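You operate a simulated robot arm through the tools that you are given. There is no shell and no other tool. Be economical: measure what you need, move in short steps, check, and stop when the job is done.

You run a simulated two-armed robot. Do the job below in one go: nothing can be reset, and whatever is moved stays where it is left.

Task
Pick up the funnel with one hand, pass it to the other hand and put it on the top of the trolley deck. Put the tilt sensor that says "C" from the second shelf from the bottom of the short shelving on top of the orange clay jar. Turn the gold dial to LOW. Open the tiles drawer, fetch the green tile from the inside of the tiles drawer and set it on the red record and shut the drawer again. Take the crate card that says "529" from the packing bench and leave it on the top of the beige desk. Do these in any order.

Only the result counts: the job must be done as asked and must still hold three seconds after the hand-in. Knocking over, shifting, dropping, spilling or breaking anything else fails it.

Robot
Two 7-joint arms with two-finger parallel grippers on one trunk, on a base that drives. Base frame: it is fixed to the floor where the robot stands at the start and does not move with it; the origin is under the middle of the robot, x ahead of it, y to its left, z up. Lengths are in m, angles in degrees, forces in N, time in s.
The left shoulder is at the start at [0.07, 0.188, 1.165], the right one opposite. With the tool pointing down near the work surface each hand reaches from about 0.1 to 0.38 m from the robot's upright axis, wherever it stands, measured 20 degrees to its own side. Places, roughly: clay jar (6x6x7 cm) [-4.3, -1.7, 0.8]; crate card [0.5, -2, 0.75]; funnel (13x13x12 cm) [0.5, 0.1, 0.9]; gold dial [-6.4, -1.6, 1.7]; green tile (6x6x3 cm) [-2, -2.9, 0.3]; red record [-2, -5, 1]; tiles drawer [-2, -2.8, 0.3]; tilt sensor [-4.5, -1.5, 0.75]; top of the beige desk [0.5, 0.5, 0.9]; top of the trolley deck [-2.1, -2.1, 0.3]. Payload 3.91 kg a hand.
The tool frame of a hand sits at the grasp point between the pads (the TCP): z along the fingers, y along the line on which they close. The tips reach 0.03 m beyond it. The gripper opens to 0.11 m. The fingers are 0.02 m wide and 0.01 m thick; the gripper's body (0.048 by 0.112 m) begins 0.055 m behind the TCP.
Orientation is that of the tool frame in the base frame, as a unit quaternion [w, x, y, z]. With the fingers straight down and closing along the base's y, the tool's x points along the base's -x, its y along +y and its z along -z.

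Tools
- The arms move only by the tool arm_command. It takes "left_deltas", "right_deltas" or both (then of equal length, played together; a hand with none holds still); each is a list that holds one entry, the list of rows, each a list of 7 numbers: the shift along the base's x, y, z in m, then the turn, a rotation vector about the base's x, y, z in degrees, then the closure in counts, from 0 (fully open) to 255 (shut). In form: [[[tx, ty, tz, wx, wy, wz, grip], ...]]. A call has 1 to 12 rows; each row is the pose to reach, as a shift and turn from the pose commanded when the call began. Rows are played at 5 a second. More than 0.05 m and 8.6 degrees between two rows, or a gripper value outside its range, and nothing of the call is played. Where a pose cannot be reached the arm comes as near as it can. A force on the tool above 40 N (or 10 N above the force at the start of the call, whichever is more), or a blocked arm, ends the call early, and 0.2 s more pass. Each finger travels about 0.072 m/s and halts on what it meets, pressing with about 23 N; the grip force reading is that of the motor and also rises with nothing between the fingers. The clock runs only during rows and for 0.2 s after the last one: add rows that repeat a pose to give the fingers time. The reply holds the time, the measured pose of the TCP, the force on the tool along the base axes, the opening and the grip force, in the units named above and with some noise, with the torque about the TCP (base axes, N m) and any sound that the robot's microphone picked up.
- Cameras (640 x 400 px; columns grow to the right, rows downward): "scene" is now at [0.1324, -0.0143, 1.3744]; the picture's right is [-0.03, -1.00, 0.00], its down [-0.61, 0.02, -0.79] and it looks along [0.79, -0.02, -0.61] (base axes); focal length 214 px, centre (320, 200). "left" rides on the left gripper at [0.072, -0.017, -0.103] in its tool frame; the picture's right is [0.23, 0.97, 0.00], its down [-0.76, 0.18, -0.62] and it looks along [-0.61, 0.14, 0.78] (tool axes); focal length 222 px, centre (320, 200). "right" rides on the right gripper at [0.072, 0.017, -0.103] in its tool frame; the picture's right is [-0.23, 0.97, 0.00], its down [-0.76, -0.18, -0.62] and it looks along [-0.61, -0.14, 0.78] (tool axes); focal length 222 px, centre (320, 200). There is no depth. A picture from a camera that has moved, and an enlarged one, comes with that camera's place and axes in the base frame and with its lens. The place of the scene camera against the robot may be out by one fixed shift of up to 0.025 m in any direction.
- snapshot(camera): a new picture of that camera. It takes no simulated time.
- raise_lower(by): slides the trunk up (or, below 0, down) by that many m; the arms and the scene camera ride with it, the base frame stays. It gives what a move gives, with no picture.
- base_move(legs): drives the robot by 1 to 6 legs, each [ahead, turn to the left] in m and degrees, along the robot's own axes; the way and the turn of a leg run together, so that a leg with both is an arc; at most 1.5 m and 180 degrees a leg. The arms and the cameras ride along, it lands a little off, and it stops where it bumps. It gives what a move gives.
- head_to(pan, tilt): turns the head with the scene camera to pan (to the left, within 86 degrees either way) and tilt (down, from -29 to 69), counted from straight ahead of the robot. It gives what a move gives.
- close_up(camera, box): a new picture of the part [left, top, right, bottom] of that camera's present view, enlarged. It takes no simulated time.
- close_job(): hands the job in; it is judged then, once.

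Go step by step. Nothing tells you exact positions but the pictures and the camera data: compare them with the known pose of the tool, close in by small moves and look again before you grip or let go. The budget is 186 turns and 154 pictures, counting those below and the enlarged ones. Unless the task says otherwise, let go and move clear before handing in.

The tools are called after "Emit:" by a JSON object that holds its "name" and its "arguments". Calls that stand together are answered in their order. arm_command: Moves the arms, as the interface text tells. Its arguments: {"type":"object","properties":{"left_deltas":{"type":"array","items":{"type":"array","items":{"type":"array","items":{"type":"number"}}}},"right_deltas":{"type":"array","items":{"type":"array","items":{"type":"array","items":{"type":"number"}}}}},"required":[]} The other tools are called the same way: raise_lower (by) slides the trunk up or down; base_move (legs) drives the base; head_to (pan, tilt) turns the head that bears the scene camera; snapshot (camera) takes a picture; close_up (camera, box) takes an enlarged picture of a part of a camera's view; close_job () hands the job in.

At the start:

```text
time: 0.0
left_ee_pos: [0.5638, 0.2916, 1.1012]
left_tcp_rot: [0.0, 0.0, 1.0, 0.0]
left_contact_force: [-0.3, 0.6, 0.1]
left_ft_torque: [0.01, 0.01, -0.03]
left_gripper_width: 0.1099
left_grip_force: 0.1
right_ee_pos: [0.5905, -0.1571, 1.1642]
right_tcp_rot: [0.0, 0.0, 1.0, 0.0]
right_contact_force: [0.6, 0.6, -0.3]
right_ft_torque: [-0.05, 0.0, -0.01]
right_gripper_width: 0.1101
right_grip_force: 0.1
trunk travel left (down, up): [-0.675, 0.265]
robot x, y, heading: [-0.0009, -0.0011, 0.1]
head pan, tilt: [-1.5, 37.9]
```

scene: 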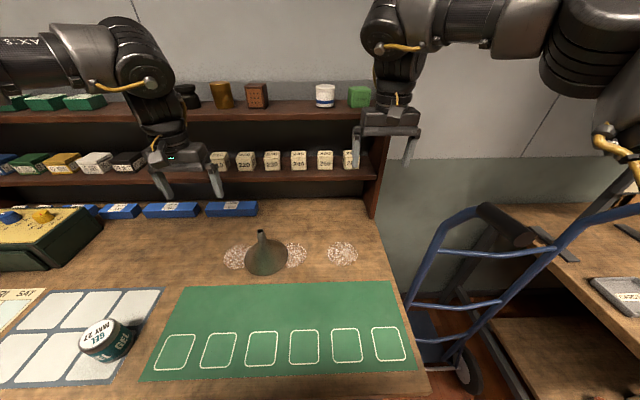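
right: 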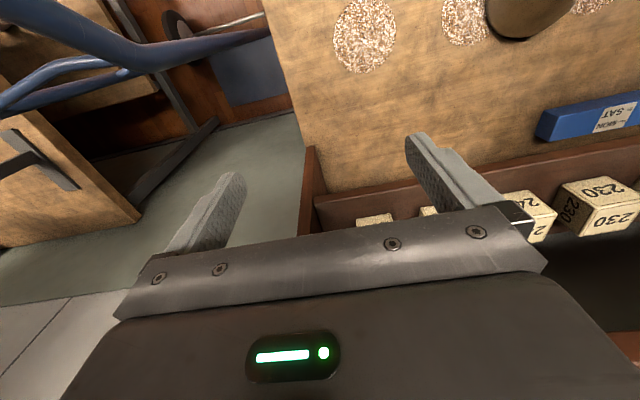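
left: 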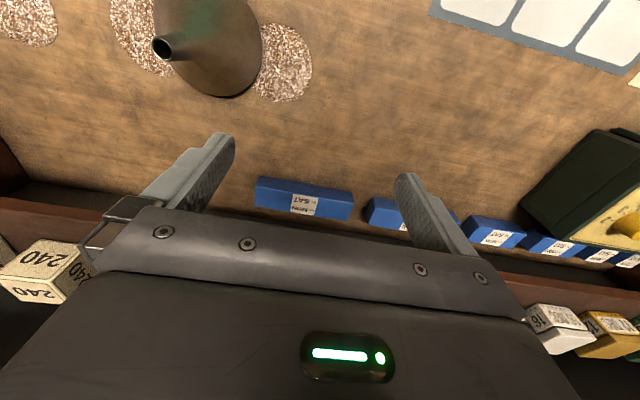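

The funnel stands spout-up on the desk ahead at about (0.48, 0.12). I look closer at it and around.

Emit:
{"name": "close_up", "arguments": {"camera": "scene", "box": [200, 200, 360, 300]}}

Emit:
{"name": "head_to", "arguments": {"pan": -80, "tilt": 25}}

Emit:
{"name": "snapshot", "arguments": {"camera": "scene"}}

```text
4.00 times, centred on (280, 250) of scene
camera zoom: at [0.1324, -0.0143, 1.3744], right [-0.03, -1.0, 0.0], down [-0.61, 0.02, -0.79], along [0.79, -0.02, -0.61], focal length 858 px, centre (480, 0)
```

zoom: 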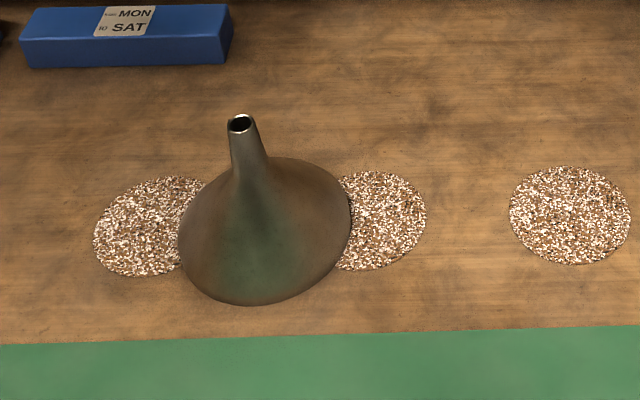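

```text
time: 1.5
left_ee_pos: [0.5632, 0.2892, 1.1011]
left_tcp_rot: [0.001, 0.0, 1.0, 0.0]
left_contact_force: [0.3, -0.1, 0.3]
left_ft_torque: [0.04, 0.03, 0.0]
left_gripper_width: 0.1099
left_grip_force: 0.0
right_ee_pos: [0.5896, -0.1575, 1.1637]
right_tcp_rot: [0.0, 0.001, 1.0, 0.0]
right_contact_force: [-0.2, 0.0, 0.1]
right_ft_torque: [0.03, 0.01, 0.02]
right_gripper_width: 0.11
right_grip_force: 0.1
trunk travel left (down, up): [-0.675, 0.265]
robot x, y, heading: [-0.0019, -0.0019, -0.2]
head pan, tilt: [-80.0, 25.0]
```

```text
149 pictures are left
camera scene: at [0.0622, -0.1027, 1.3946], right [-0.98, -0.17, 0.0], down [-0.07, 0.42, -0.91], along [0.16, -0.89, -0.42], focal length 214 px, centre (320, 200)
```

scene: 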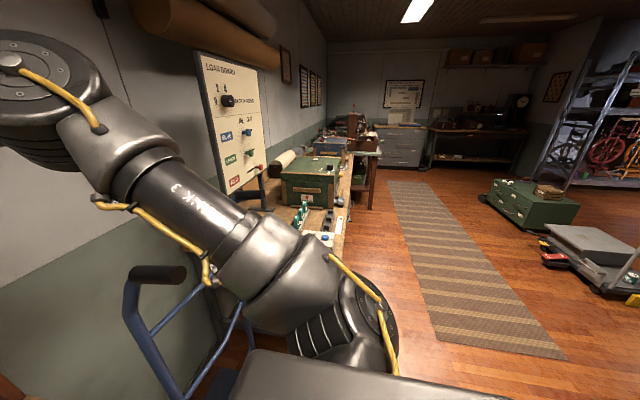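

The funnel axis is at about (0.54, 0.138), spout top near z 0.96. I bring the left hand over it and look.

Emit:
{"name": "arm_command", "arguments": {"left_deltas": [[[-0.007, -0.04, 0, 0, 0, 0, 0], [-0.015, -0.08, 0, 0, 0, 0, 0], [-0.02, -0.12, -0.01, 0, 0, 0, 0], [-0.022, -0.15, -0.03, 0, 0, 0, 0], [-0.022, -0.15, -0.03, 0, 0, 0, 0]]]}}

Emit:
{"name": "snapshot", "arguments": {"camera": "left"}}

Emit:
{"name": "head_to", "arguments": {"pan": 0, "tilt": 38}}

Emit:
{"name": "snapshot", "arguments": {"camera": "scene"}}

```text
time: 2.7
left_ee_pos: [0.5406, 0.1416, 1.0701]
left_tcp_rot: [0.0, 0.0, 1.0, -0.001]
left_contact_force: [1.3, -1.2, -0.1]
left_ft_torque: [0.04, -0.04, 0.01]
left_gripper_width: 0.1102
left_grip_force: 0.1
right_ee_pos: [0.5903, -0.1578, 1.1641]
right_tcp_rot: [0.0, 0.0, 1.0, 0.0]
right_contact_force: [-0.3, 0.4, -0.1]
right_ft_torque: [0.01, 0.04, 0.02]
right_gripper_width: 0.11
right_grip_force: 0.0
trunk travel left (down, up): [-0.675, 0.265]
robot x, y, heading: [-0.0051, -0.0007, -0.1]
head pan, tilt: [-80.0, 25.0]
```

```text
148 pictures are left
camera left: at [0.4694, 0.1247, 1.1724], right [-0.23, 0.97, 0.0], down [0.76, 0.18, 0.62], along [0.61, 0.14, -0.78], focal length 222 px, centre (320, 200)
```

left: 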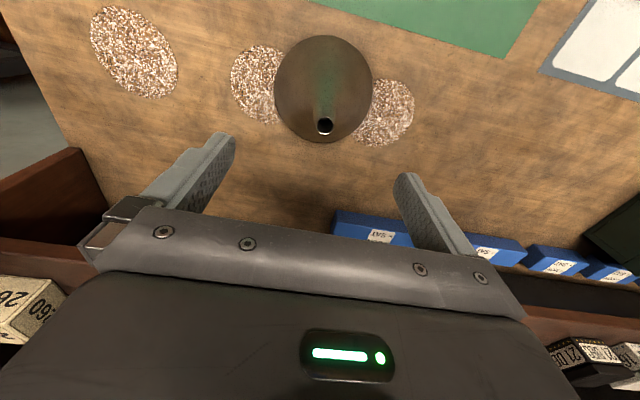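

```text
time: 4.2
left_ee_pos: [0.5413, 0.1412, 1.0698]
left_tcp_rot: [0.0, 0.0, 1.0, 0.0]
left_contact_force: [-0.6, -0.2, 0.6]
left_ft_torque: [0.0, 0.01, -0.02]
left_gripper_width: 0.1098
left_grip_force: 0.0
right_ee_pos: [0.5905, -0.1578, 1.163]
right_tcp_rot: [0.001, -0.001, 1.0, 0.0]
right_contact_force: [0.6, 0.4, 0.1]
right_ft_torque: [0.0, -0.02, 0.01]
right_gripper_width: 0.1098
right_grip_force: 0.0
trunk travel left (down, up): [-0.675, 0.265]
robot x, y, heading: [-0.0034, 0.0002, 0.2]
head pan, tilt: [0.0, 38.0]
```

```text
147 pictures are left
camera scene: at [0.1324, -0.0122, 1.3743], right [0.0, -1.0, 0.0], down [-0.62, 0.0, -0.79], along [0.79, 0.0, -0.62], focal length 214 px, centre (320, 200)
```

scene: 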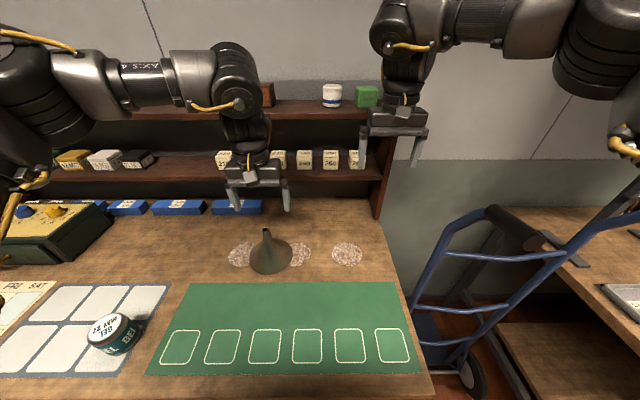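

The left camera puts the spout at (0.543, 0.146). I lower around it in two parts and check.

Emit:
{"name": "arm_command", "arguments": {"left_deltas": [[[0.002, 0.004, -0.04, 0, 0, 0, 0], [0.002, 0.004, -0.075, 0, 0, 0, 0], [0.002, 0.004, -0.1, 0, 0, 0, 0], [0.002, 0.004, -0.1, 0, 0, 0, 0]]]}}

Emit:
{"name": "snapshot", "arguments": {"camera": "left"}}

Emit:
{"name": "close_up", "arguments": {"camera": "scene", "box": [200, 150, 360, 300]}}

```text
time: 5.2
left_ee_pos: [0.5413, 0.1432, 0.9702]
left_tcp_rot: [0.001, -0.001, 1.0, 0.0]
left_contact_force: [0.1, 0.1, 0.0]
left_ft_torque: [-0.01, -0.01, 0.02]
left_gripper_width: 0.11
left_grip_force: 0.1
right_ee_pos: [0.5902, -0.1578, 1.1633]
right_tcp_rot: [0.0, 0.0, 1.0, 0.0]
right_contact_force: [-0.3, 0.0, -0.1]
right_ft_torque: [-0.01, 0.01, 0.0]
right_gripper_width: 0.1099
right_grip_force: 0.0
trunk travel left (down, up): [-0.675, 0.265]
robot x, y, heading: [0.0024, -0.0023, -0.1]
head pan, tilt: [0.0, 38.0]
```

```text
146 pictures are left
camera left: at [0.4697, 0.127, 1.0732], right [-0.23, 0.97, 0.0], down [0.76, 0.18, 0.62], along [0.61, 0.14, -0.78], focal length 222 px, centre (320, 200)
```

left: 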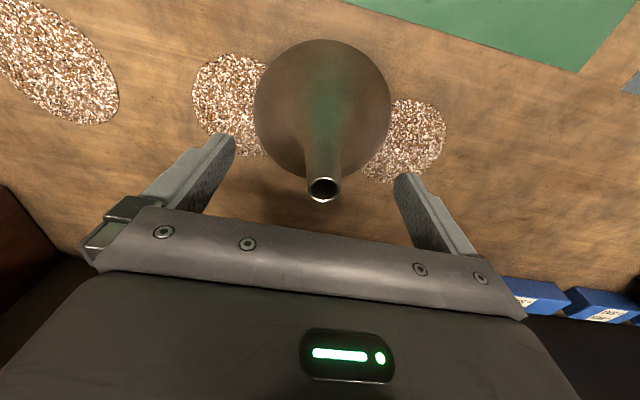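

```text
2.67 times, centred on (280, 225) of scene
camera zoom: at [0.1324, -0.012, 1.3743], right [0.0, -1.0, 0.0], down [-0.62, 0.0, -0.79], along [0.79, 0.0, -0.62], focal length 572 px, centre (427, 133)
```

zoom: 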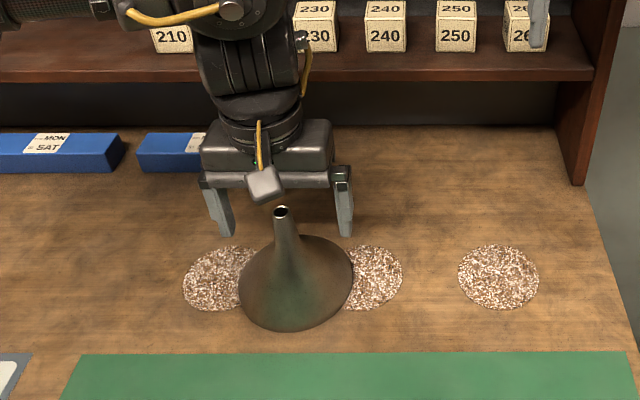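

Spout sits between the fingers. I nudge and grip, then lift slightly.

Emit:
{"name": "arm_command", "arguments": {"left_deltas": [[[0.004, 0.002, -0.003, 0, 0, 0, 0], [0.004, 0.002, -0.003, 0, 0, 0, 255], [0.004, 0.002, -0.003, 0, 0, 0, 255], [0.004, 0.002, -0.003, 0, 0, 0, 255], [0.004, 0.002, -0.003, 0, 0, 0, 255], [0.004, 0.002, -0.003, 0, 0, 0, 255], [0.004, 0.002, -0.003, 0, 0, 0, 255]]]}}

Emit:
{"name": "arm_command", "arguments": {"left_deltas": [[[0, 0, 0.03, 0, 0, 0, 255], [0, 0, 0.07, 0, 0, 0, 255], [-0.02, 0, 0.11, 0, 0, 0, 255], [-0.04, 0, 0.14, 0, 0, 0, 255], [-0.04, 0, 0.14, 0, 0, 0, 255]]]}}

Emit:
{"name": "snapshot", "arguments": {"camera": "scene"}}

Emit:
{"name": "snapshot", "arguments": {"camera": "left"}}

```text
time: 6.8
left_ee_pos: [0.5464, 0.1458, 0.9672]
left_tcp_rot: [-0.001, 0.0, 1.0, 0.0]
left_contact_force: [-0.8, 0.4, 0.0]
left_ft_torque: [0.02, 0.02, 0.01]
left_gripper_width: 0.0236
left_grip_force: 23.1
right_ee_pos: [0.5906, -0.1582, 1.1641]
right_tcp_rot: [0.001, -0.001, 1.0, 0.0]
right_contact_force: [-0.3, -0.7, -0.6]
right_ft_torque: [-0.01, -0.03, 0.04]
right_gripper_width: 0.1099
right_grip_force: 0.0
trunk travel left (down, up): [-0.675, 0.265]
robot x, y, heading: [0.0, -0.0001, 0.2]
head pan, tilt: [0.0, 38.0]
```

```text
time: 8.0
left_ee_pos: [0.5045, 0.1464, 1.1066]
left_tcp_rot: [-0.001, 0.0, 1.0, 0.0]
left_contact_force: [-0.1, -0.6, -1.5]
left_ft_torque: [0.01, 0.04, -0.01]
left_gripper_width: 0.0235
left_grip_force: 23.0
right_ee_pos: [0.592, -0.1586, 1.1623]
right_tcp_rot: [-0.001, 0.0, 1.0, 0.001]
right_contact_force: [0.6, 0.6, -0.5]
right_ft_torque: [-0.03, 0.01, 0.0]
right_gripper_width: 0.1101
right_grip_force: 0.0
trunk travel left (down, up): [-0.675, 0.265]
robot x, y, heading: [0.001, -0.0002, -0.2]
head pan, tilt: [0.0, 38.0]
```

```text
144 pictures are left
camera scene: at [0.1338, -0.0121, 1.3741], right [0.0, -1.0, 0.0], down [-0.62, 0.0, -0.79], along [0.79, 0.0, -0.62], focal length 214 px, centre (320, 200)
```

scene: 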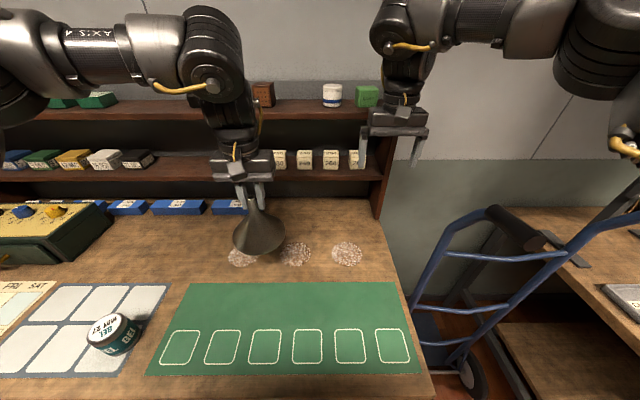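

```text
143 pictures are left
camera left: at [0.4337, 0.1288, 1.2097], right [-0.23, 0.97, 0.0], down [0.76, 0.18, 0.62], along [0.61, 0.14, -0.78], focal length 222 px, centre (320, 200)
```

left: 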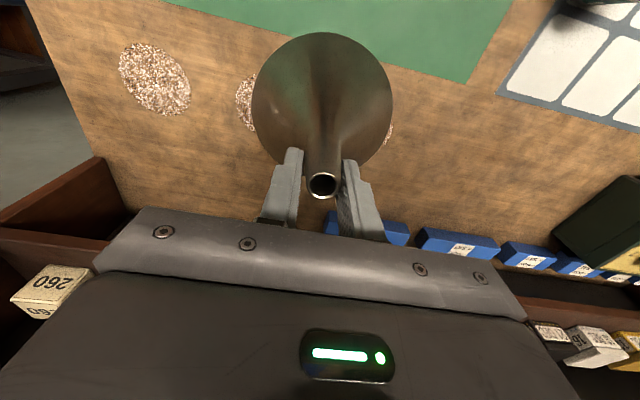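

The funnel is held by the left hand. I turn the right hand to point toward +y, closing along x, for the handover.

Emit:
{"name": "arm_command", "arguments": {"right_deltas": [[[-0.01, 0, 0, 4.94, 4.94, -4.94, 0], [-0.02, 0, 0, 9.88, 9.88, -9.88, 0], [-0.03, 0, 0, 14.82, 14.82, -14.82, 0], [-0.04, 0, 0, 19.76, 19.76, -19.76, 0], [-0.05, 0, 0, 24.7, 24.7, -24.7, 0], [-0.06, 0, 0, 29.64, 29.64, -29.64, 0], [-0.07, 0, 0, 34.58, 34.58, -34.58, 0]]]}}

Emit:
{"name": "arm_command", "arguments": {"right_deltas": [[[-0.005, 0, 0, 4.94, 4.94, -4.94, 0], [-0.01, 0, 0, 9.88, 9.88, -9.88, 0], [-0.017, 0, 0, 14.82, 14.82, -14.82, 0], [-0.017, 0, -0.02, 19.76, 19.76, -19.76, 0], [-0.017, 0, -0.04, 24.7, 24.7, -24.7, 0], [-0.017, 0, -0.06, 29.64, 29.64, -29.64, 0], [-0.017, 0, -0.08, 34.58, 34.58, -34.58, 0], [-0.017, 0, -0.08, 34.58, 34.58, -34.58, 0]]]}}

Emit:
{"name": "snapshot", "arguments": {"camera": "scene"}}

```text
time: 9.6
left_ee_pos: [0.5053, 0.1453, 1.1077]
left_tcp_rot: [-0.001, 0.0, 1.0, 0.0]
left_contact_force: [0.5, 0.5, -1.3]
left_ft_torque: [0.0, -0.02, 0.0]
left_gripper_width: 0.0234
left_grip_force: 23.3
right_ee_pos: [0.5538, -0.1761, 1.1698]
right_tcp_rot: [-0.29, 0.287, 0.866, 0.288]
right_contact_force: [-0.6, -0.9, -0.8]
right_ft_torque: [0.04, -0.01, 0.0]
right_gripper_width: 0.1102
right_grip_force: 0.1
right hand out of reach, approached as far as the arm can: row 6, 7
trunk travel left (down, up): [-0.675, 0.265]
robot x, y, heading: [0.0017, -0.0028, 0.1]
head pan, tilt: [0.0, 38.0]
```

```text
time: 10.6
left_ee_pos: [0.5036, 0.1463, 1.1063]
left_tcp_rot: [0.001, 0.0, 1.0, 0.001]
left_contact_force: [0.3, -0.3, -1.3]
left_ft_torque: [-0.01, -0.02, 0.01]
left_gripper_width: 0.0235
left_grip_force: 22.7
right_ee_pos: [0.5908, -0.2502, 1.2194]
right_tcp_rot: [-0.392, 0.414, 0.723, 0.389]
right_contact_force: [12.0, 115.1, -23.2]
right_ft_torque: [-12.53, 1.77, 1.87]
right_gripper_width: 0.1103
right_grip_force: 0.1
right hand out of reach, approached as far as the arm can: row 1, 2, 3, 4
trunk travel left (down, up): [-0.675, 0.265]
robot x, y, heading: [-0.0013, 0.0007, 0.1]
head pan, tilt: [0.0, 38.0]
stopped in row 4 (right hand): the force on the tool passed its limit at 321 N (the readings are from after the stop); the commanded pose is now the measured one
```

```text
142 pictures are left
camera scene: at [0.1312, -0.012, 1.3743], right [0.0, -1.0, 0.0], down [-0.62, 0.0, -0.79], along [0.79, 0.0, -0.62], focal length 214 px, centre (320, 200)
```

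scene: 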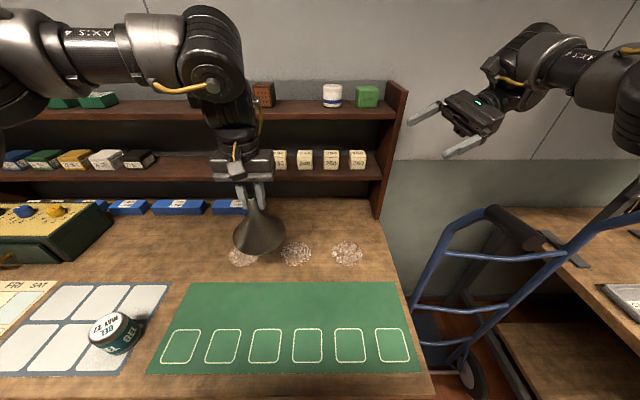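

The right arm ran out of its natural range with that roll. I turn it back the way it came, then use the opposite roll.

Emit:
{"name": "arm_command", "arguments": {"right_deltas": [[[0, 0.01, -0.005, -4.1, -4.13, 4.36, 0], [0, 0.02, -0.01, -8.2, -8.26, 8.72, 0], [0, 0.03, -0.015, -12.3, -12.4, 13.1, 0], [0, 0.04, -0.02, -16.4, -16.5, 17.4, 0], [0, 0.05, -0.025, -20.5, -20.6, 21.8, 0], [0, 0.06, -0.03, -24.6, -24.8, 26.2, 0], [0, 0.07, -0.035, -28.7, -28.9, 30.5, 0], [0, 0.08, -0.04, -32.8, -33.0, 34.9, 0], [0, 0.09, -0.045, -36.9, -37.2, 39.3, 0], [0, 0.09, -0.05, -41.0, -41.3, 43.6, 0], [0, 0.09, -0.055, -45.1, -45.4, 48.0, 0], [0, 0.09, -0.055, -49.2, -49.6, 52.3, 0]]]}}

Emit:
{"name": "snapshot", "arguments": {"camera": "scene"}}

```text
time: 10.9
left_ee_pos: [0.504, 0.1463, 1.1064]
left_tcp_rot: [0.0, 0.0, 1.0, -0.001]
left_contact_force: [0.3, -0.6, -1.3]
left_ft_torque: [-0.01, 0.05, 0.01]
left_gripper_width: 0.0231
left_grip_force: 22.8
right_ee_pos: [0.5914, -0.2495, 1.2181]
right_tcp_rot: [-0.391, 0.411, 0.729, 0.383]
right_contact_force: [3.5, 48.2, -12.3]
right_ft_torque: [-5.26, 0.61, 0.7]
right_gripper_width: 0.1099
right_grip_force: 0.0
trunk travel left (down, up): [-0.675, 0.265]
robot x, y, heading: [-0.0006, -0.0036, 0.1]
head pan, tilt: [0.0, 38.0]
stopped in row 1 (right hand): the force on the tool passed its limit at 154 N (the readings are from after the stop); the commanded pose is now the measured one
```

```text
141 pictures are left
camera scene: at [0.1329, -0.0116, 1.3741], right [0.0, -1.0, 0.0], down [-0.62, 0.0, -0.79], along [0.79, 0.0, -0.62], focal length 214 px, centre (320, 200)
```

scene: 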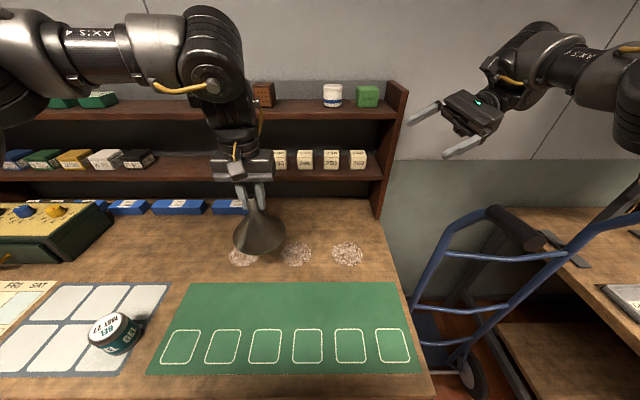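

The right hand presses on its own arm; I unwind in smaller steps.

Emit:
{"name": "arm_command", "arguments": {"right_deltas": [[[0, 0.0, 0, -0.6, -0.6, 0.6, 0], [0, 0.0, 0, -1.2, -1.2, 1.2, 0], [0, 0.0, 0, -2.4, -2.4, 2.4, 0], [0, 0.0, 0, -4.8, -4.8, 5.0, 0], [0, 0.0, 0, -8, -8, 8.4, 0]]]}}

```text
time: 11.2
left_ee_pos: [0.5042, 0.1469, 1.1077]
left_tcp_rot: [0.0, 0.0, 1.0, 0.0]
left_contact_force: [0.9, -0.5, -0.3]
left_ft_torque: [0.01, 0.0, 0.02]
left_gripper_width: 0.0235
left_grip_force: 23.0
right_ee_pos: [0.5895, -0.2511, 1.2182]
right_tcp_rot: [-0.389, 0.413, 0.73, 0.381]
right_contact_force: [1.9, 29.2, -4.9]
right_ft_torque: [-3.36, 0.2, 0.28]
right_gripper_width: 0.1102
right_grip_force: 0.0
trunk travel left (down, up): [-0.675, 0.265]
robot x, y, heading: [-0.0008, -0.0017, -0.0]
head pan, tilt: [0.0, 38.0]
stopped in row 1 (right hand): the force on the tool passed its limit at 75 N (the readings are from after the stop); the commanded pose is now the measured one
```

The force is falling with each attempt; I hold, then repeat small steps.

Emit:
{"name": "arm_command", "arguments": {"right_deltas": [[[0, 0, 0, 0, 0, 0, 0], [0, 0, 0, 0, 0, 0, 0]]]}}

Emit:
{"name": "arm_command", "arguments": {"right_deltas": [[[0, 0.003, 0, 0, 0, 0, 0], [0, 0.006, 0, 0, 0, 0, 0], [0, 0.01, 0, 0, 0, 0, 0]]]}}

```text
time: 11.9
left_ee_pos: [0.5042, 0.145, 1.1072]
left_tcp_rot: [0.0, 0.0, 1.0, 0.0]
left_contact_force: [-0.9, 0.3, -1.1]
left_ft_torque: [0.01, -0.03, -0.02]
left_gripper_width: 0.0235
left_grip_force: 23.0
right_ee_pos: [0.5899, -0.2489, 1.2168]
right_tcp_rot: [-0.389, 0.414, 0.73, 0.381]
right_contact_force: [0.7, 23.5, -3.9]
right_ft_torque: [-2.6, 0.09, 0.19]
right_gripper_width: 0.1097
right_grip_force: 0.0
trunk travel left (down, up): [-0.675, 0.265]
robot x, y, heading: [-0.0042, 0.0011, 0.2]
head pan, tilt: [0.0, 38.0]
stopped in row 2 (right hand): the force on the tool passed its limit at 41 N (the readings are from after the stop); the commanded pose is now the measured one
```

```text
time: 12.2
left_ee_pos: [0.503, 0.1463, 1.1069]
left_tcp_rot: [0.0, 0.0, 1.0, 0.0]
left_contact_force: [0.4, 0.1, -0.5]
left_ft_torque: [0.02, 0.01, -0.03]
left_gripper_width: 0.0233
left_grip_force: 22.6
right_ee_pos: [0.5917, -0.2502, 1.2161]
right_tcp_rot: [-0.389, 0.415, 0.73, 0.378]
right_contact_force: [0.3, 20.6, -3.6]
right_ft_torque: [-2.23, -0.02, 0.11]
right_gripper_width: 0.1102
right_grip_force: 0.0
trunk travel left (down, up): [-0.675, 0.265]
robot x, y, heading: [0.0002, 0.0018, 0.0]
head pan, tilt: [0.0, 38.0]
stopped in row 1 (right hand): the force on the tool passed its limit at 50 N (the readings are from after the stop); the commanded pose is now the measured one
```

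I look closely at what the right hand touches.

Emit:
{"name": "close_up", "arguments": {"camera": "scene", "box": [400, 0, 640, 170]}}

Emit:
{"name": "snapshot", "arguments": {"camera": "right"}}

Emit:
{"name": "head_to", "arguments": {"pan": -45, "tilt": 10}}

Emit:
{"name": "snapshot", "arguments": {"camera": "scene"}}

```text
2.35 times, centred on (520, 85) of scene
camera zoom: at [0.1323, -0.0118, 1.3742], right [0.0, -1.0, 0.0], down [-0.62, 0.0, -0.79], along [0.79, 0.0, -0.62], focal length 505 px, centre (-151, 471)
```

zoom: 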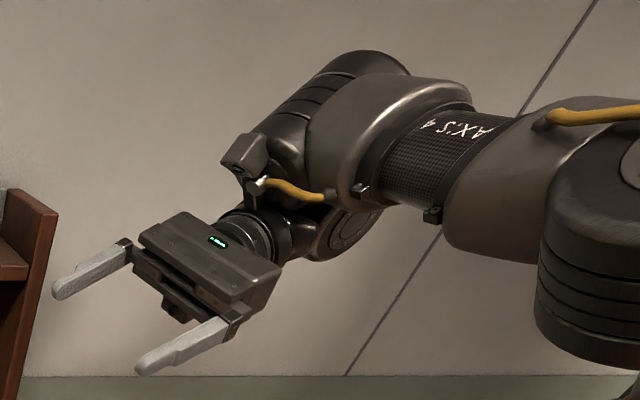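

```text
139 pictures are left
camera right: at [0.6056, -0.3112, 1.3272], right [0.96, 0.29, 0.02], down [0.26, -0.85, -0.46], along [-0.11, 0.44, -0.89], focal length 222 px, centre (320, 200)
```

right: 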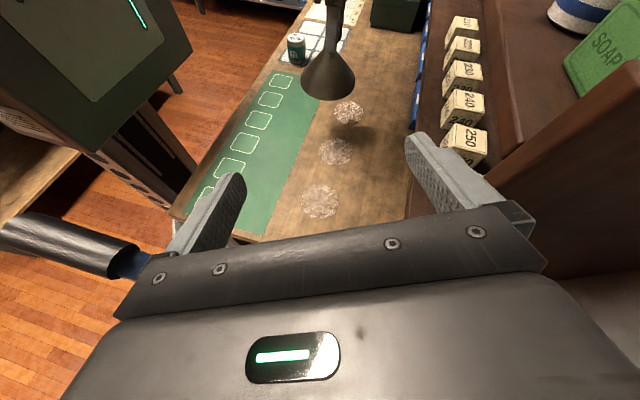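

```text
time: 13.3
left_ee_pos: [0.505, 0.1472, 1.1071]
left_tcp_rot: [0.0, 0.0, 1.0, 0.0]
left_contact_force: [0.2, -0.2, -1.0]
left_ft_torque: [-0.01, -0.04, 0.01]
left_gripper_width: 0.0233
left_grip_force: 23.5
right_ee_pos: [0.5918, -0.2495, 1.218]
right_tcp_rot: [-0.389, 0.415, 0.73, 0.379]
right_contact_force: [5.2, 27.5, -5.3]
right_ft_torque: [-3.21, 0.53, 0.51]
right_gripper_width: 0.11
right_grip_force: 0.1
trunk travel left (down, up): [-0.675, 0.265]
robot x, y, heading: [-0.0032, 0.0036, 0.3]
head pan, tilt: [-45.0, 10.0]
```

```text
138 pictures are left
camera scene: at [0.1119, -0.0777, 1.4189], right [-0.71, -0.71, 0.0], down [-0.12, 0.12, -0.98], along [0.7, -0.69, -0.17], focal length 214 px, centre (320, 200)
```

scene: 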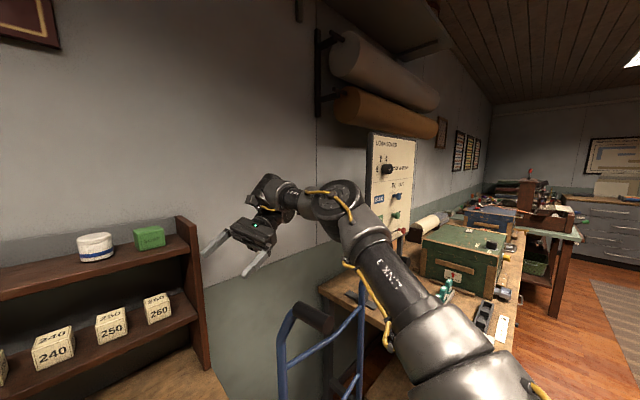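

The camera bracket presses on the wrist link. I unbend the wrist: rotate about the hand's own closing axis with the wrist as pivot.

Emit:
{"name": "arm_command", "arguments": {"right_deltas": [[[0.007, -0.006, -0.018, -5.4, -2.2, -1.4, 0], [0.014, -0.011, -0.037, -10.8, -4.4, -2.8, 0], [0.02, -0.015, -0.056, -16.2, -6.6, -4.2, 0]]]}}

```text
time: 14.1
left_ee_pos: [0.504, 0.1465, 1.1076]
left_tcp_rot: [0.001, 0.0, 1.0, 0.0]
left_contact_force: [0.4, 0.0, -0.9]
left_ft_torque: [0.02, -0.01, 0.01]
left_gripper_width: 0.0234
left_grip_force: 23.5
right_ee_pos: [0.6151, -0.2681, 1.1643]
right_tcp_rot: [-0.271, 0.469, 0.781, 0.31]
right_contact_force: [0.3, 0.1, 0.0]
right_ft_torque: [-0.01, -0.01, 0.03]
right_gripper_width: 0.1102
right_grip_force: 0.1
right hand out of reach, approached as far as the arm can: row 3
trunk travel left (down, up): [-0.675, 0.265]
robot x, y, heading: [-0.0016, -0.0005, 0.4]
head pan, tilt: [-45.0, 10.0]
```

Free again. I rotate back to straight down.

Emit:
{"name": "arm_command", "arguments": {"right_deltas": [[[0, 0, 0, -3.84, -3.35, 5.81, 0], [0, 0, 0, -7.68, -6.7, 11.62, 0], [-0.01, 0.01, 0, -11.5, -10.05, 17.43, 0], [-0.02, 0.02, 0, -15.4, -13.4, 23.2, 0], [-0.03, 0.03, 0, -19.2, -16.8, 29.0, 0], [-0.04, 0.04, 0, -23.0, -20.1, 34.9, 0], [-0.05, 0.05, 0, -26.9, -23.5, 40.7, 0], [-0.06, 0.06, 0, -30.7, -26.8, 46.5, 0], [-0.06, 0.07, 0, -34.6, -30.2, 52.3, 0], [-0.06, 0.07, 0, -38.4, -33.5, 58.1, 0], [-0.06, 0.07, 0, -38.4, -33.5, 58.1, 0]]]}}

```text
time: 16.5
left_ee_pos: [0.5051, 0.1448, 1.1072]
left_tcp_rot: [-0.001, 0.0, 1.0, 0.001]
left_contact_force: [-0.7, -0.3, -0.8]
left_ft_torque: [0.05, -0.02, -0.01]
left_gripper_width: 0.0234
left_grip_force: 22.6
right_ee_pos: [0.5545, -0.1968, 1.1641]
right_tcp_rot: [0.001, -0.002, 1.0, 0.001]
right_contact_force: [0.0, -0.5, 0.1]
right_ft_torque: [-0.05, -0.03, 0.01]
right_gripper_width: 0.1099
right_grip_force: 0.1
trunk travel left (down, up): [-0.675, 0.265]
robot x, y, heading: [-0.0033, -0.0016, 0.2]
head pan, tilt: [-45.0, 10.0]
```

I set the funnel back down with the left hand and regrip it higher on the spout to leave room for the other hand.

Emit:
{"name": "arm_command", "arguments": {"left_deltas": [[[0.02, 0, -0.04, 0, 0, 0, 255], [0.04, 0, -0.08, 0, 0, 0, 255], [0.04, 0, -0.12, 0, 0, 0, 255], [0.04, 0, -0.139, 0, 0, 0, 255], [0.04, 0, -0.139, 0, 0, 0, 255], [0.04, 0, -0.139, 0, 0, 0, 150], [0.04, 0, -0.139, 0, 0, 0, 150]]]}}

Emit:
{"name": "arm_command", "arguments": {"left_deltas": [[[0, 0, 0.005, 0, 0, 0, 150], [0, 0, 0.013, 0, 0, 0, 150], [0, 0, 0.013, 0, 0, 0, 255], [0, 0, 0.013, 0, 0, 0, 255], [0, 0, 0.013, 0, 0, 0, 255], [0, 0, 0.013, 0, 0, 0, 255]]]}}

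Emit:
{"name": "arm_command", "arguments": {"left_deltas": [[[0, 0, 0.03, 0, 0, 0, 255], [-0.02, -0.01, 0.07, 0, 0, 0, 255], [-0.04, -0.03, 0.11, 0, 0, 0, 255], [-0.06, -0.05, 0.15, 0, 0, 0, 255], [-0.06, -0.05, 0.17, 0, 0, 0, 255], [-0.06, -0.05, 0.17, 0, 0, 0, 255]]]}}

Emit:
{"name": "snapshot", "arguments": {"camera": "left"}}

```text
time: 18.1
left_ee_pos: [0.544, 0.1458, 0.9688]
left_tcp_rot: [0.0, -0.001, 1.0, 0.0]
left_contact_force: [-0.5, 0.1, 0.5]
left_ft_torque: [0.02, 0.01, 0.01]
left_gripper_width: 0.0454
left_grip_force: 0.1
right_ee_pos: [0.5542, -0.1982, 1.1637]
right_tcp_rot: [0.001, 0.0, 1.0, 0.001]
right_contact_force: [-0.5, 0.2, -0.5]
right_ft_torque: [0.0, 0.01, -0.02]
right_gripper_width: 0.1097
right_grip_force: 0.0
trunk travel left (down, up): [-0.675, 0.265]
robot x, y, heading: [-0.0037, -0.0002, 0.2]
head pan, tilt: [-45.0, 10.0]
```

```text
time: 19.5
left_ee_pos: [0.5435, 0.1457, 0.9811]
left_tcp_rot: [0.001, 0.0, 1.0, 0.001]
left_contact_force: [0.4, -1.1, 2.7]
left_ft_torque: [0.0, 0.07, 0.04]
left_gripper_width: 0.0211
left_grip_force: 22.5
right_ee_pos: [0.5547, -0.1967, 1.1643]
right_tcp_rot: [0.001, 0.0, 1.0, 0.001]
right_contact_force: [0.4, -0.7, -0.6]
right_ft_torque: [-0.01, 0.0, 0.0]
right_gripper_width: 0.1101
right_grip_force: 0.0
trunk travel left (down, up): [-0.675, 0.265]
robot x, y, heading: [-0.0005, 0.0001, 0.0]
head pan, tilt: [-45.0, 10.0]
```

```text
time: 20.9
left_ee_pos: [0.4858, 0.0951, 1.1517]
left_tcp_rot: [-0.001, 0.0, 1.0, 0.001]
left_contact_force: [-0.9, -0.2, -0.8]
left_ft_torque: [0.0, 0.01, 0.0]
left_gripper_width: 0.0209
left_grip_force: 23.3
left hand out of reach, approached as far as the arm can: row 4
right_ee_pos: [0.5556, -0.197, 1.1633]
right_tcp_rot: [0.0, 0.001, 1.0, 0.001]
right_contact_force: [0.5, -0.2, -0.6]
right_ft_torque: [0.0, 0.01, -0.03]
right_gripper_width: 0.11
right_grip_force: 0.0
trunk travel left (down, up): [-0.675, 0.265]
robot x, y, heading: [-0.003, -0.0028, 0.2]
head pan, tilt: [-45.0, 10.0]
```

```text
137 pictures are left
camera left: at [0.4128, 0.0775, 1.2535], right [-0.23, 0.97, 0.0], down [0.76, 0.18, 0.62], along [0.61, 0.14, -0.78], focal length 222 px, centre (320, 200)
```

left: 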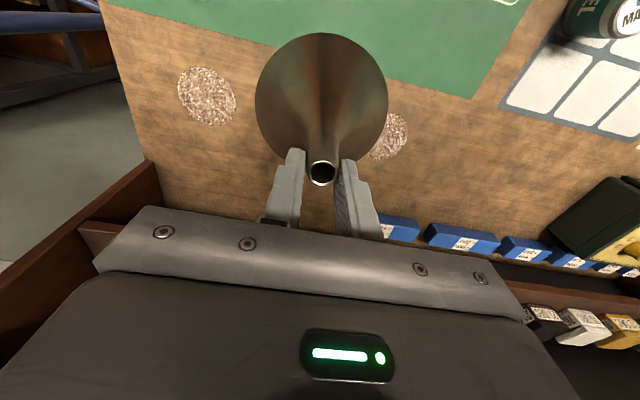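

Regripped with ~2 cm on the spout. Now I turn the right hand to point forward-left and slightly down, closing horizontally.

Emit:
{"name": "arm_command", "arguments": {"right_deltas": [[[-0.005, 0, 0, 3.32, -5.75, 4.74, 0], [-0.01, 0, 0, 6.64, -11.5, 9.48, 0], [-0.015, 0, 0, 9.96, -17.2, 14.2, 0], [-0.02, 0, 0, 13.3, -23.0, 19.0, 0], [-0.025, 0, 0, 16.6, -28.8, 23.7, 0], [-0.03, 0, 0, 19.9, -34.5, 28.4, 0], [-0.035, 0, 0, 23.2, -40.2, 33.2, 0], [-0.04, 0, 0, 26.6, -46.0, 37.9, 0], [-0.045, 0, 0, 29.9, -51.7, 42.7, 0], [-0.05, 0, 0, 33.2, -57.5, 47.4, 0], [-0.055, 0, 0, 36.5, -63.2, 52.1, 0], [-0.055, 0, 0, 36.5, -63.2, 52.1, 0]]]}}

Emit:
{"name": "snapshot", "arguments": {"camera": "right"}}

Emit:
{"name": "head_to", "arguments": {"pan": -10, "tilt": 30}}

Emit:
{"name": "snapshot", "arguments": {"camera": "scene"}}

```text
time: 23.2
left_ee_pos: [0.4818, 0.0986, 1.1513]
left_tcp_rot: [0.001, -0.001, 1.0, -0.001]
left_contact_force: [-0.4, -0.3, -2.5]
left_ft_torque: [0.0, 0.05, 0.02]
left_gripper_width: 0.021
left_grip_force: 22.9
right_ee_pos: [0.5027, -0.1909, 1.1735]
right_tcp_rot: [0.472, -0.383, 0.746, 0.273]
right_contact_force: [-8.6, 16.0, 19.8]
right_ft_torque: [-1.7, 2.11, -2.48]
right_gripper_width: 0.1103
right_grip_force: 0.1
trunk travel left (down, up): [-0.675, 0.265]
robot x, y, heading: [-0.0005, -0.0004, 0.2]
head pan, tilt: [-45.0, 10.0]
stopped in row 11 (right hand): the force on the tool passed its limit at 45 N (the readings are from after the stop); the commanded pose is now the measured one
```

```text
136 pictures are left
camera right: at [0.4164, -0.2836, 1.1497], right [-0.75, 0.61, 0.25], down [0.04, -0.34, 0.94], along [0.66, 0.71, 0.23], focal length 222 px, centre (320, 200)
```

right: 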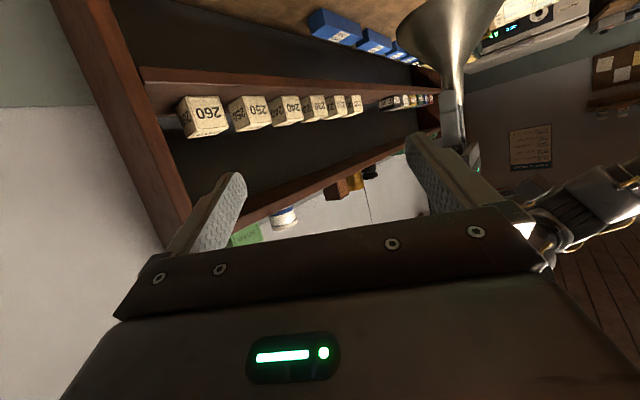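

```text
time: 24.2
left_ee_pos: [0.4815, 0.1003, 1.1516]
left_tcp_rot: [0.0, -0.001, 1.0, -0.002]
left_contact_force: [-0.8, 0.2, -0.5]
left_ft_torque: [0.0, -0.03, 0.01]
left_gripper_width: 0.0208
left_grip_force: 22.4
right_ee_pos: [0.503, -0.1899, 1.1718]
right_tcp_rot: [0.471, -0.383, 0.747, 0.27]
right_contact_force: [-2.1, 17.1, 20.6]
right_ft_torque: [-1.96, 2.06, -1.72]
right_gripper_width: 0.11
right_grip_force: 0.1
trunk travel left (down, up): [-0.675, 0.265]
robot x, y, heading: [0.0011, -0.0008, 0.2]
head pan, tilt: [-10.0, 30.0]
```

```text
135 pictures are left
camera scene: at [0.1326, -0.0221, 1.3871], right [-0.17, -0.99, 0.0], down [-0.49, 0.08, -0.87], along [0.85, -0.15, -0.5], focal length 214 px, centre (320, 200)
```

scene: 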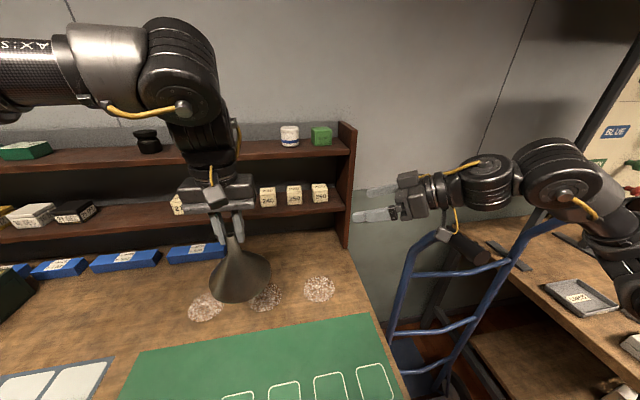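

The right camera bracket grazes the hand truck's black grip. I lift the right hand away from it, straight up, then toward +y.

Emit:
{"name": "arm_command", "arguments": {"right_deltas": [[[0, 0.005, 0.02, 0, 0, 0, 0], [0, 0.015, 0.05, 0, 0, 0, 0], [-0.02, 0.04, 0.06, 0, 0, 0, 0], [-0.04, 0.07, 0.06, 0, 0, 0, 0], [-0.04, 0.07, 0.06, 0, 0, 0, 0]]]}}

Emit:
{"name": "head_to", "arguments": {"pan": 0, "tilt": 38}}

Emit:
{"name": "snapshot", "arguments": {"camera": "scene"}}

```text
time: 25.4
left_ee_pos: [0.4836, 0.0954, 1.1505]
left_tcp_rot: [0.0, 0.0, 1.0, 0.0]
left_contact_force: [-0.1, -0.1, -0.6]
left_ft_torque: [-0.03, -0.02, -0.02]
left_gripper_width: 0.0211
left_grip_force: 23.1
right_ee_pos: [0.4641, -0.1252, 1.2284]
right_tcp_rot: [0.469, -0.382, 0.748, 0.272]
right_contact_force: [0.4, 0.1, 0.0]
right_ft_torque: [0.03, 0.03, -0.01]
right_gripper_width: 0.1101
right_grip_force: 0.2
trunk travel left (down, up): [-0.675, 0.265]
robot x, y, heading: [-0.002, -0.0016, 0.0]
head pan, tilt: [-10.0, 30.0]
```

```text
time: 26.1
left_ee_pos: [0.4854, 0.0949, 1.1508]
left_tcp_rot: [0.001, -0.001, 1.0, 0.001]
left_contact_force: [-0.1, -0.8, -1.9]
left_ft_torque: [-0.06, -0.06, 0.02]
left_gripper_width: 0.0209
left_grip_force: 23.1
right_ee_pos: [0.4647, -0.1259, 1.2278]
right_tcp_rot: [0.469, -0.384, 0.747, 0.273]
right_contact_force: [0.0, -0.9, 0.2]
right_ft_torque: [0.02, 0.01, 0.02]
right_gripper_width: 0.1102
right_grip_force: 0.1
trunk travel left (down, up): [-0.675, 0.265]
robot x, y, heading: [0.004, 0.0017, 0.2]
head pan, tilt: [0.0, 38.0]
```

```text
134 pictures are left
camera scene: at [0.1323, -0.0121, 1.3743], right [0.0, -1.0, 0.0], down [-0.62, 0.0, -0.79], along [0.79, 0.0, -0.62], focal length 214 px, centre (320, 200)
```

scene: 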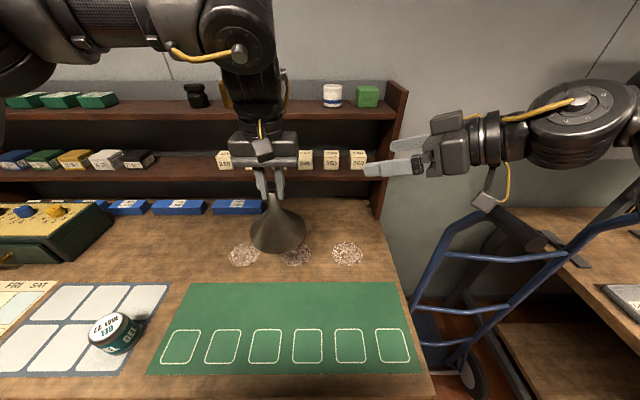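

The truck hasn't moved. I bring the right hand to a pre-grasp point 13 cm short of the spout.

Emit:
{"name": "arm_command", "arguments": {"right_deltas": [[[-0.015, 0.035, -0.02, 0, 0, 0, 0], [-0.03, 0.07, -0.045, 0, 0, 0, 0], [-0.048, 0.1, -0.07, 0, 0, 0, 0], [-0.048, 0.1, -0.07, 0, 0, 0, 0]]]}}

Emit:
{"name": "snapshot", "arguments": {"camera": "right"}}

Emit:
{"name": "snapshot", "arguments": {"camera": "scene"}}

```text
time: 27.1
left_ee_pos: [0.4815, 0.0977, 1.1515]
left_tcp_rot: [0.0, -0.001, 1.0, -0.001]
left_contact_force: [-0.7, 0.7, -1.3]
left_ft_torque: [-0.03, -0.03, 0.01]
left_gripper_width: 0.0212
left_grip_force: 22.9
right_ee_pos: [0.4112, -0.0145, 1.161]
right_tcp_rot: [0.462, -0.396, 0.742, 0.281]
right_contact_force: [0.6, -0.5, -1.2]
right_ft_torque: [0.15, -0.07, 0.09]
right_gripper_width: 0.1099
right_grip_force: 0.1
right hand out of reach, approached as far as the arm can: row 3
trunk travel left (down, up): [-0.675, 0.265]
robot x, y, heading: [-0.0008, 0.0005, 0.1]
head pan, tilt: [0.0, 38.0]
```

```text
133 pictures are left
camera right: at [0.3284, -0.1112, 1.1391], right [-0.77, 0.59, 0.26], down [0.06, -0.33, 0.94], along [0.64, 0.74, 0.22], focal length 222 px, centre (320, 200)
```

right: 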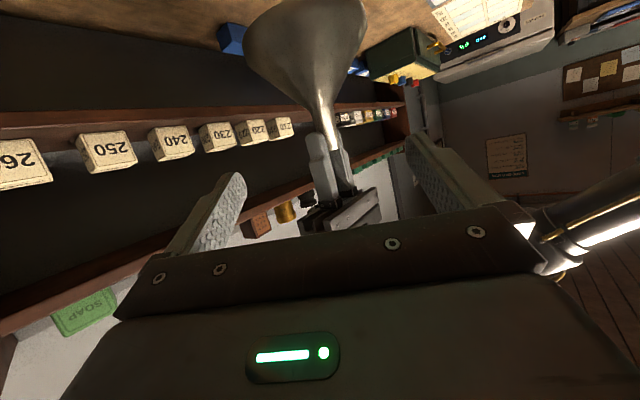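

```text
132 pictures are left
camera scene: at [0.1297, -0.009, 1.3742], right [0.0, -1.0, 0.0], down [-0.61, 0.0, -0.79], along [0.79, 0.0, -0.61], focal length 214 px, centre (320, 200)
```

scene: 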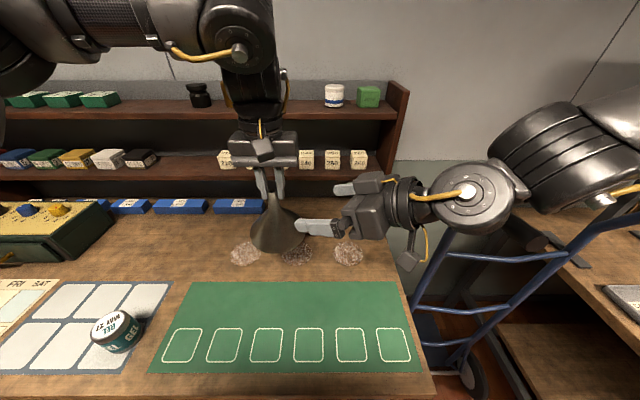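

The right wrist is near its inner limit, so I shift the funnel 5 cm forward with the left hand and line the right hand up on its approach.

Emit:
{"name": "arm_command", "arguments": {"left_deltas": [[[0.02, 0, 0, 0, 0, 0, 255], [0.035, 0, 0, 0, 0, 0, 255], [0.05, 0, 0, 0, 0, 0, 255], [0.05, 0, 0, 0, 0, 0, 255]]], "right_deltas": [[[0.02, 0.005, -0.005, 0, 0, 0, 0], [0.045, 0.012, -0.01, 0, 0, 0, 0], [0.069, 0.02, -0.015, 0, 0, 0, 0], [0.069, 0.02, -0.015, 0, 0, 0, 0]]]}}

Emit:
{"name": "snapshot", "arguments": {"camera": "right"}}

Emit:
{"name": "close_up", "arguments": {"camera": "scene", "box": [200, 120, 440, 280]}}

```text
time: 28.1
left_ee_pos: [0.5342, 0.0961, 1.1519]
left_tcp_rot: [0.001, 0.0, 1.0, -0.001]
left_contact_force: [-0.3, 0.3, -0.3]
left_ft_torque: [-0.03, -0.01, -0.01]
left_gripper_width: 0.021
left_grip_force: 23.3
right_ee_pos: [0.4859, -0.0039, 1.1443]
right_tcp_rot: [0.47, -0.383, 0.747, 0.271]
right_contact_force: [0.4, 0.4, -0.8]
right_ft_torque: [-0.05, 0.01, -0.03]
right_gripper_width: 0.11
right_grip_force: 0.1
trunk travel left (down, up): [-0.675, 0.265]
robot x, y, heading: [-0.002, -0.0026, 0.2]
head pan, tilt: [0.0, 38.0]
```

```text
131 pictures are left
camera right: at [0.3991, -0.0967, 1.1215], right [-0.75, 0.62, 0.25], down [0.04, -0.33, 0.94], along [0.66, 0.71, 0.22], focal length 222 px, centre (320, 200)
```

right: 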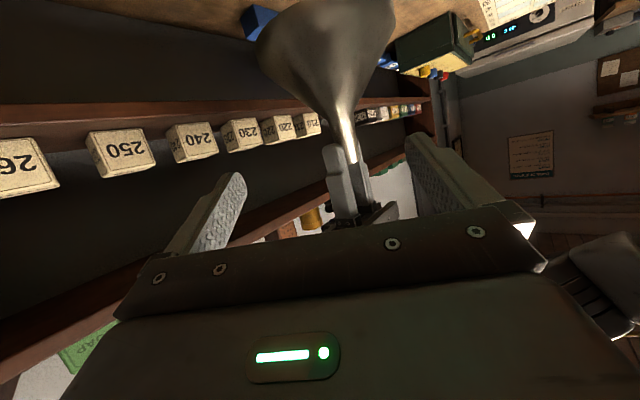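

```text
2.50 times, centred on (320, 200) of scene
camera zoom: at [0.1302, -0.0102, 1.3745], right [0.0, -1.0, 0.0], down [-0.61, 0.0, -0.79], along [0.79, 0.0, -0.61], focal length 536 px, centre (320, 200)
```

zoom: 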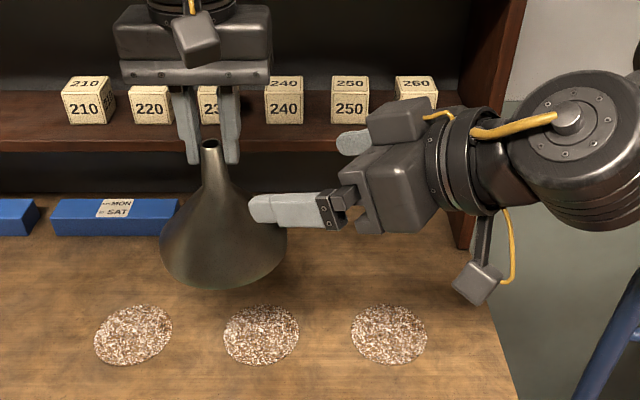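

Alignment looks right. I advance along the tool axis around the lower spout.

Emit:
{"name": "arm_command", "arguments": {"right_deltas": [[[-0.006, 0.015, 0.0, 0, 0, 0, 0], [0.01, 0.042, -0.014, 0, 0, 0, 0], [0.026, 0.067, -0.027, 0, 0, 0, 0], [0.041, 0.088, -0.039, 0, 0, 0, 0], [0.041, 0.088, -0.039, 0, 0, 0, 0]]]}}

Emit:
{"name": "snapshot", "arguments": {"camera": "right"}}

Emit:
{"name": "close_up", "arguments": {"camera": "scene", "box": [200, 120, 440, 280]}}

```text
time: 29.3
left_ee_pos: [0.5395, 0.0936, 1.1449]
left_tcp_rot: [-0.002, -0.001, 1.0, 0.002]
left_contact_force: [0.7, -1.5, -3.1]
left_ft_torque: [0.11, 0.06, -0.02]
left_gripper_width: 0.0213
left_grip_force: 22.6
right_ee_pos: [0.5299, 0.0821, 1.1021]
right_tcp_rot: [0.468, -0.382, 0.748, 0.274]
right_contact_force: [1.0, -0.1, 3.6]
right_ft_torque: [-0.26, 0.21, 0.11]
right_gripper_width: 0.1102
right_grip_force: 0.0
trunk travel left (down, up): [-0.675, 0.265]
robot x, y, heading: [0.0006, 0.0003, 0.1]
head pan, tilt: [0.0, 38.0]
```

```text
129 pictures are left
camera right: at [0.4443, -0.0108, 1.0791], right [-0.74, 0.62, 0.26], down [0.05, -0.34, 0.94], along [0.67, 0.71, 0.22], focal length 222 px, centre (320, 200)
```

right: 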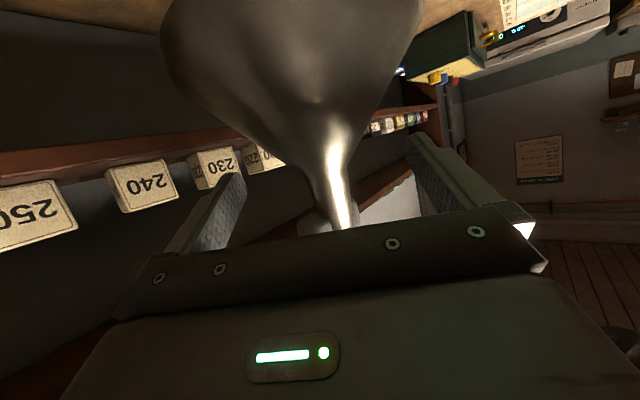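

```text
2.50 times, centred on (320, 200) of scene
camera zoom: at [0.1378, -0.015, 1.372], right [0.0, -1.0, 0.0], down [-0.62, 0.0, -0.79], along [0.79, 0.0, -0.62], focal length 536 px, centre (320, 200)
```

zoom: 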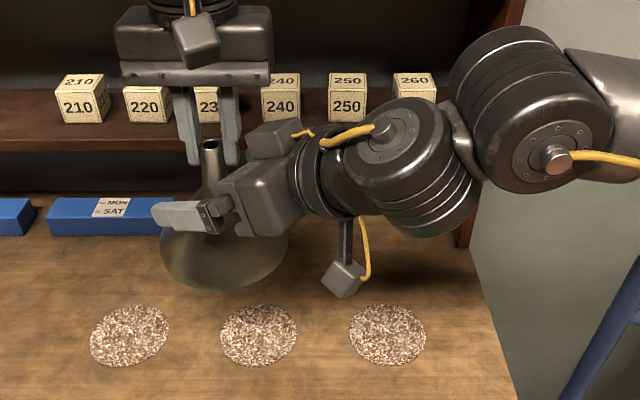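

The spout is between the right fingers. I let it settle and close the right hand gently.

Emit:
{"name": "arm_command", "arguments": {"right_deltas": [[[0, 0, 0, 0, 0, 0, 0], [0, 0, 0, 0, 0, 0, 120], [0, 0, 0, 0, 0, 0, 120]]]}}

Emit:
{"name": "snapshot", "arguments": {"camera": "right"}}

```text
time: 30.1
left_ee_pos: [0.5353, 0.0956, 1.1499]
left_tcp_rot: [0.0, -0.001, 1.0, -0.001]
left_contact_force: [-0.5, 0.3, -1.4]
left_ft_torque: [-0.01, -0.03, -0.01]
left_gripper_width: 0.0207
left_grip_force: 23.3
right_ee_pos: [0.5263, 0.0839, 1.1046]
right_tcp_rot: [0.47, -0.382, 0.749, 0.271]
right_contact_force: [0.8, -0.1, 0.3]
right_ft_torque: [-0.02, 0.0, 0.0]
right_gripper_width: 0.0581
right_grip_force: 0.1
trunk travel left (down, up): [-0.675, 0.265]
robot x, y, heading: [-0.0011, 0.0001, 0.0]
head pan, tilt: [0.0, 38.0]
```

```text
127 pictures are left
camera right: at [0.4394, -0.0088, 1.0828], right [-0.75, 0.62, 0.25], down [0.04, -0.33, 0.94], along [0.66, 0.71, 0.22], focal length 222 px, centre (320, 200)
```

right: 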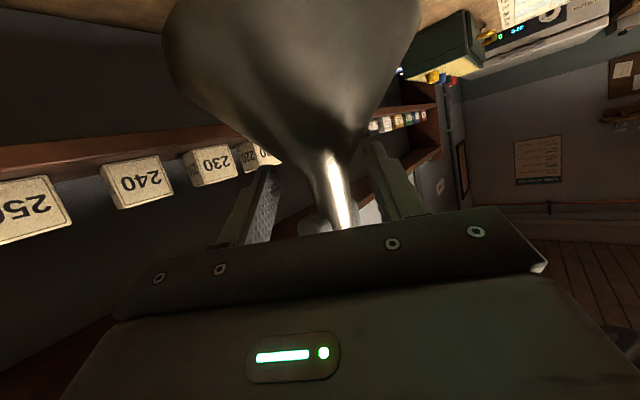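

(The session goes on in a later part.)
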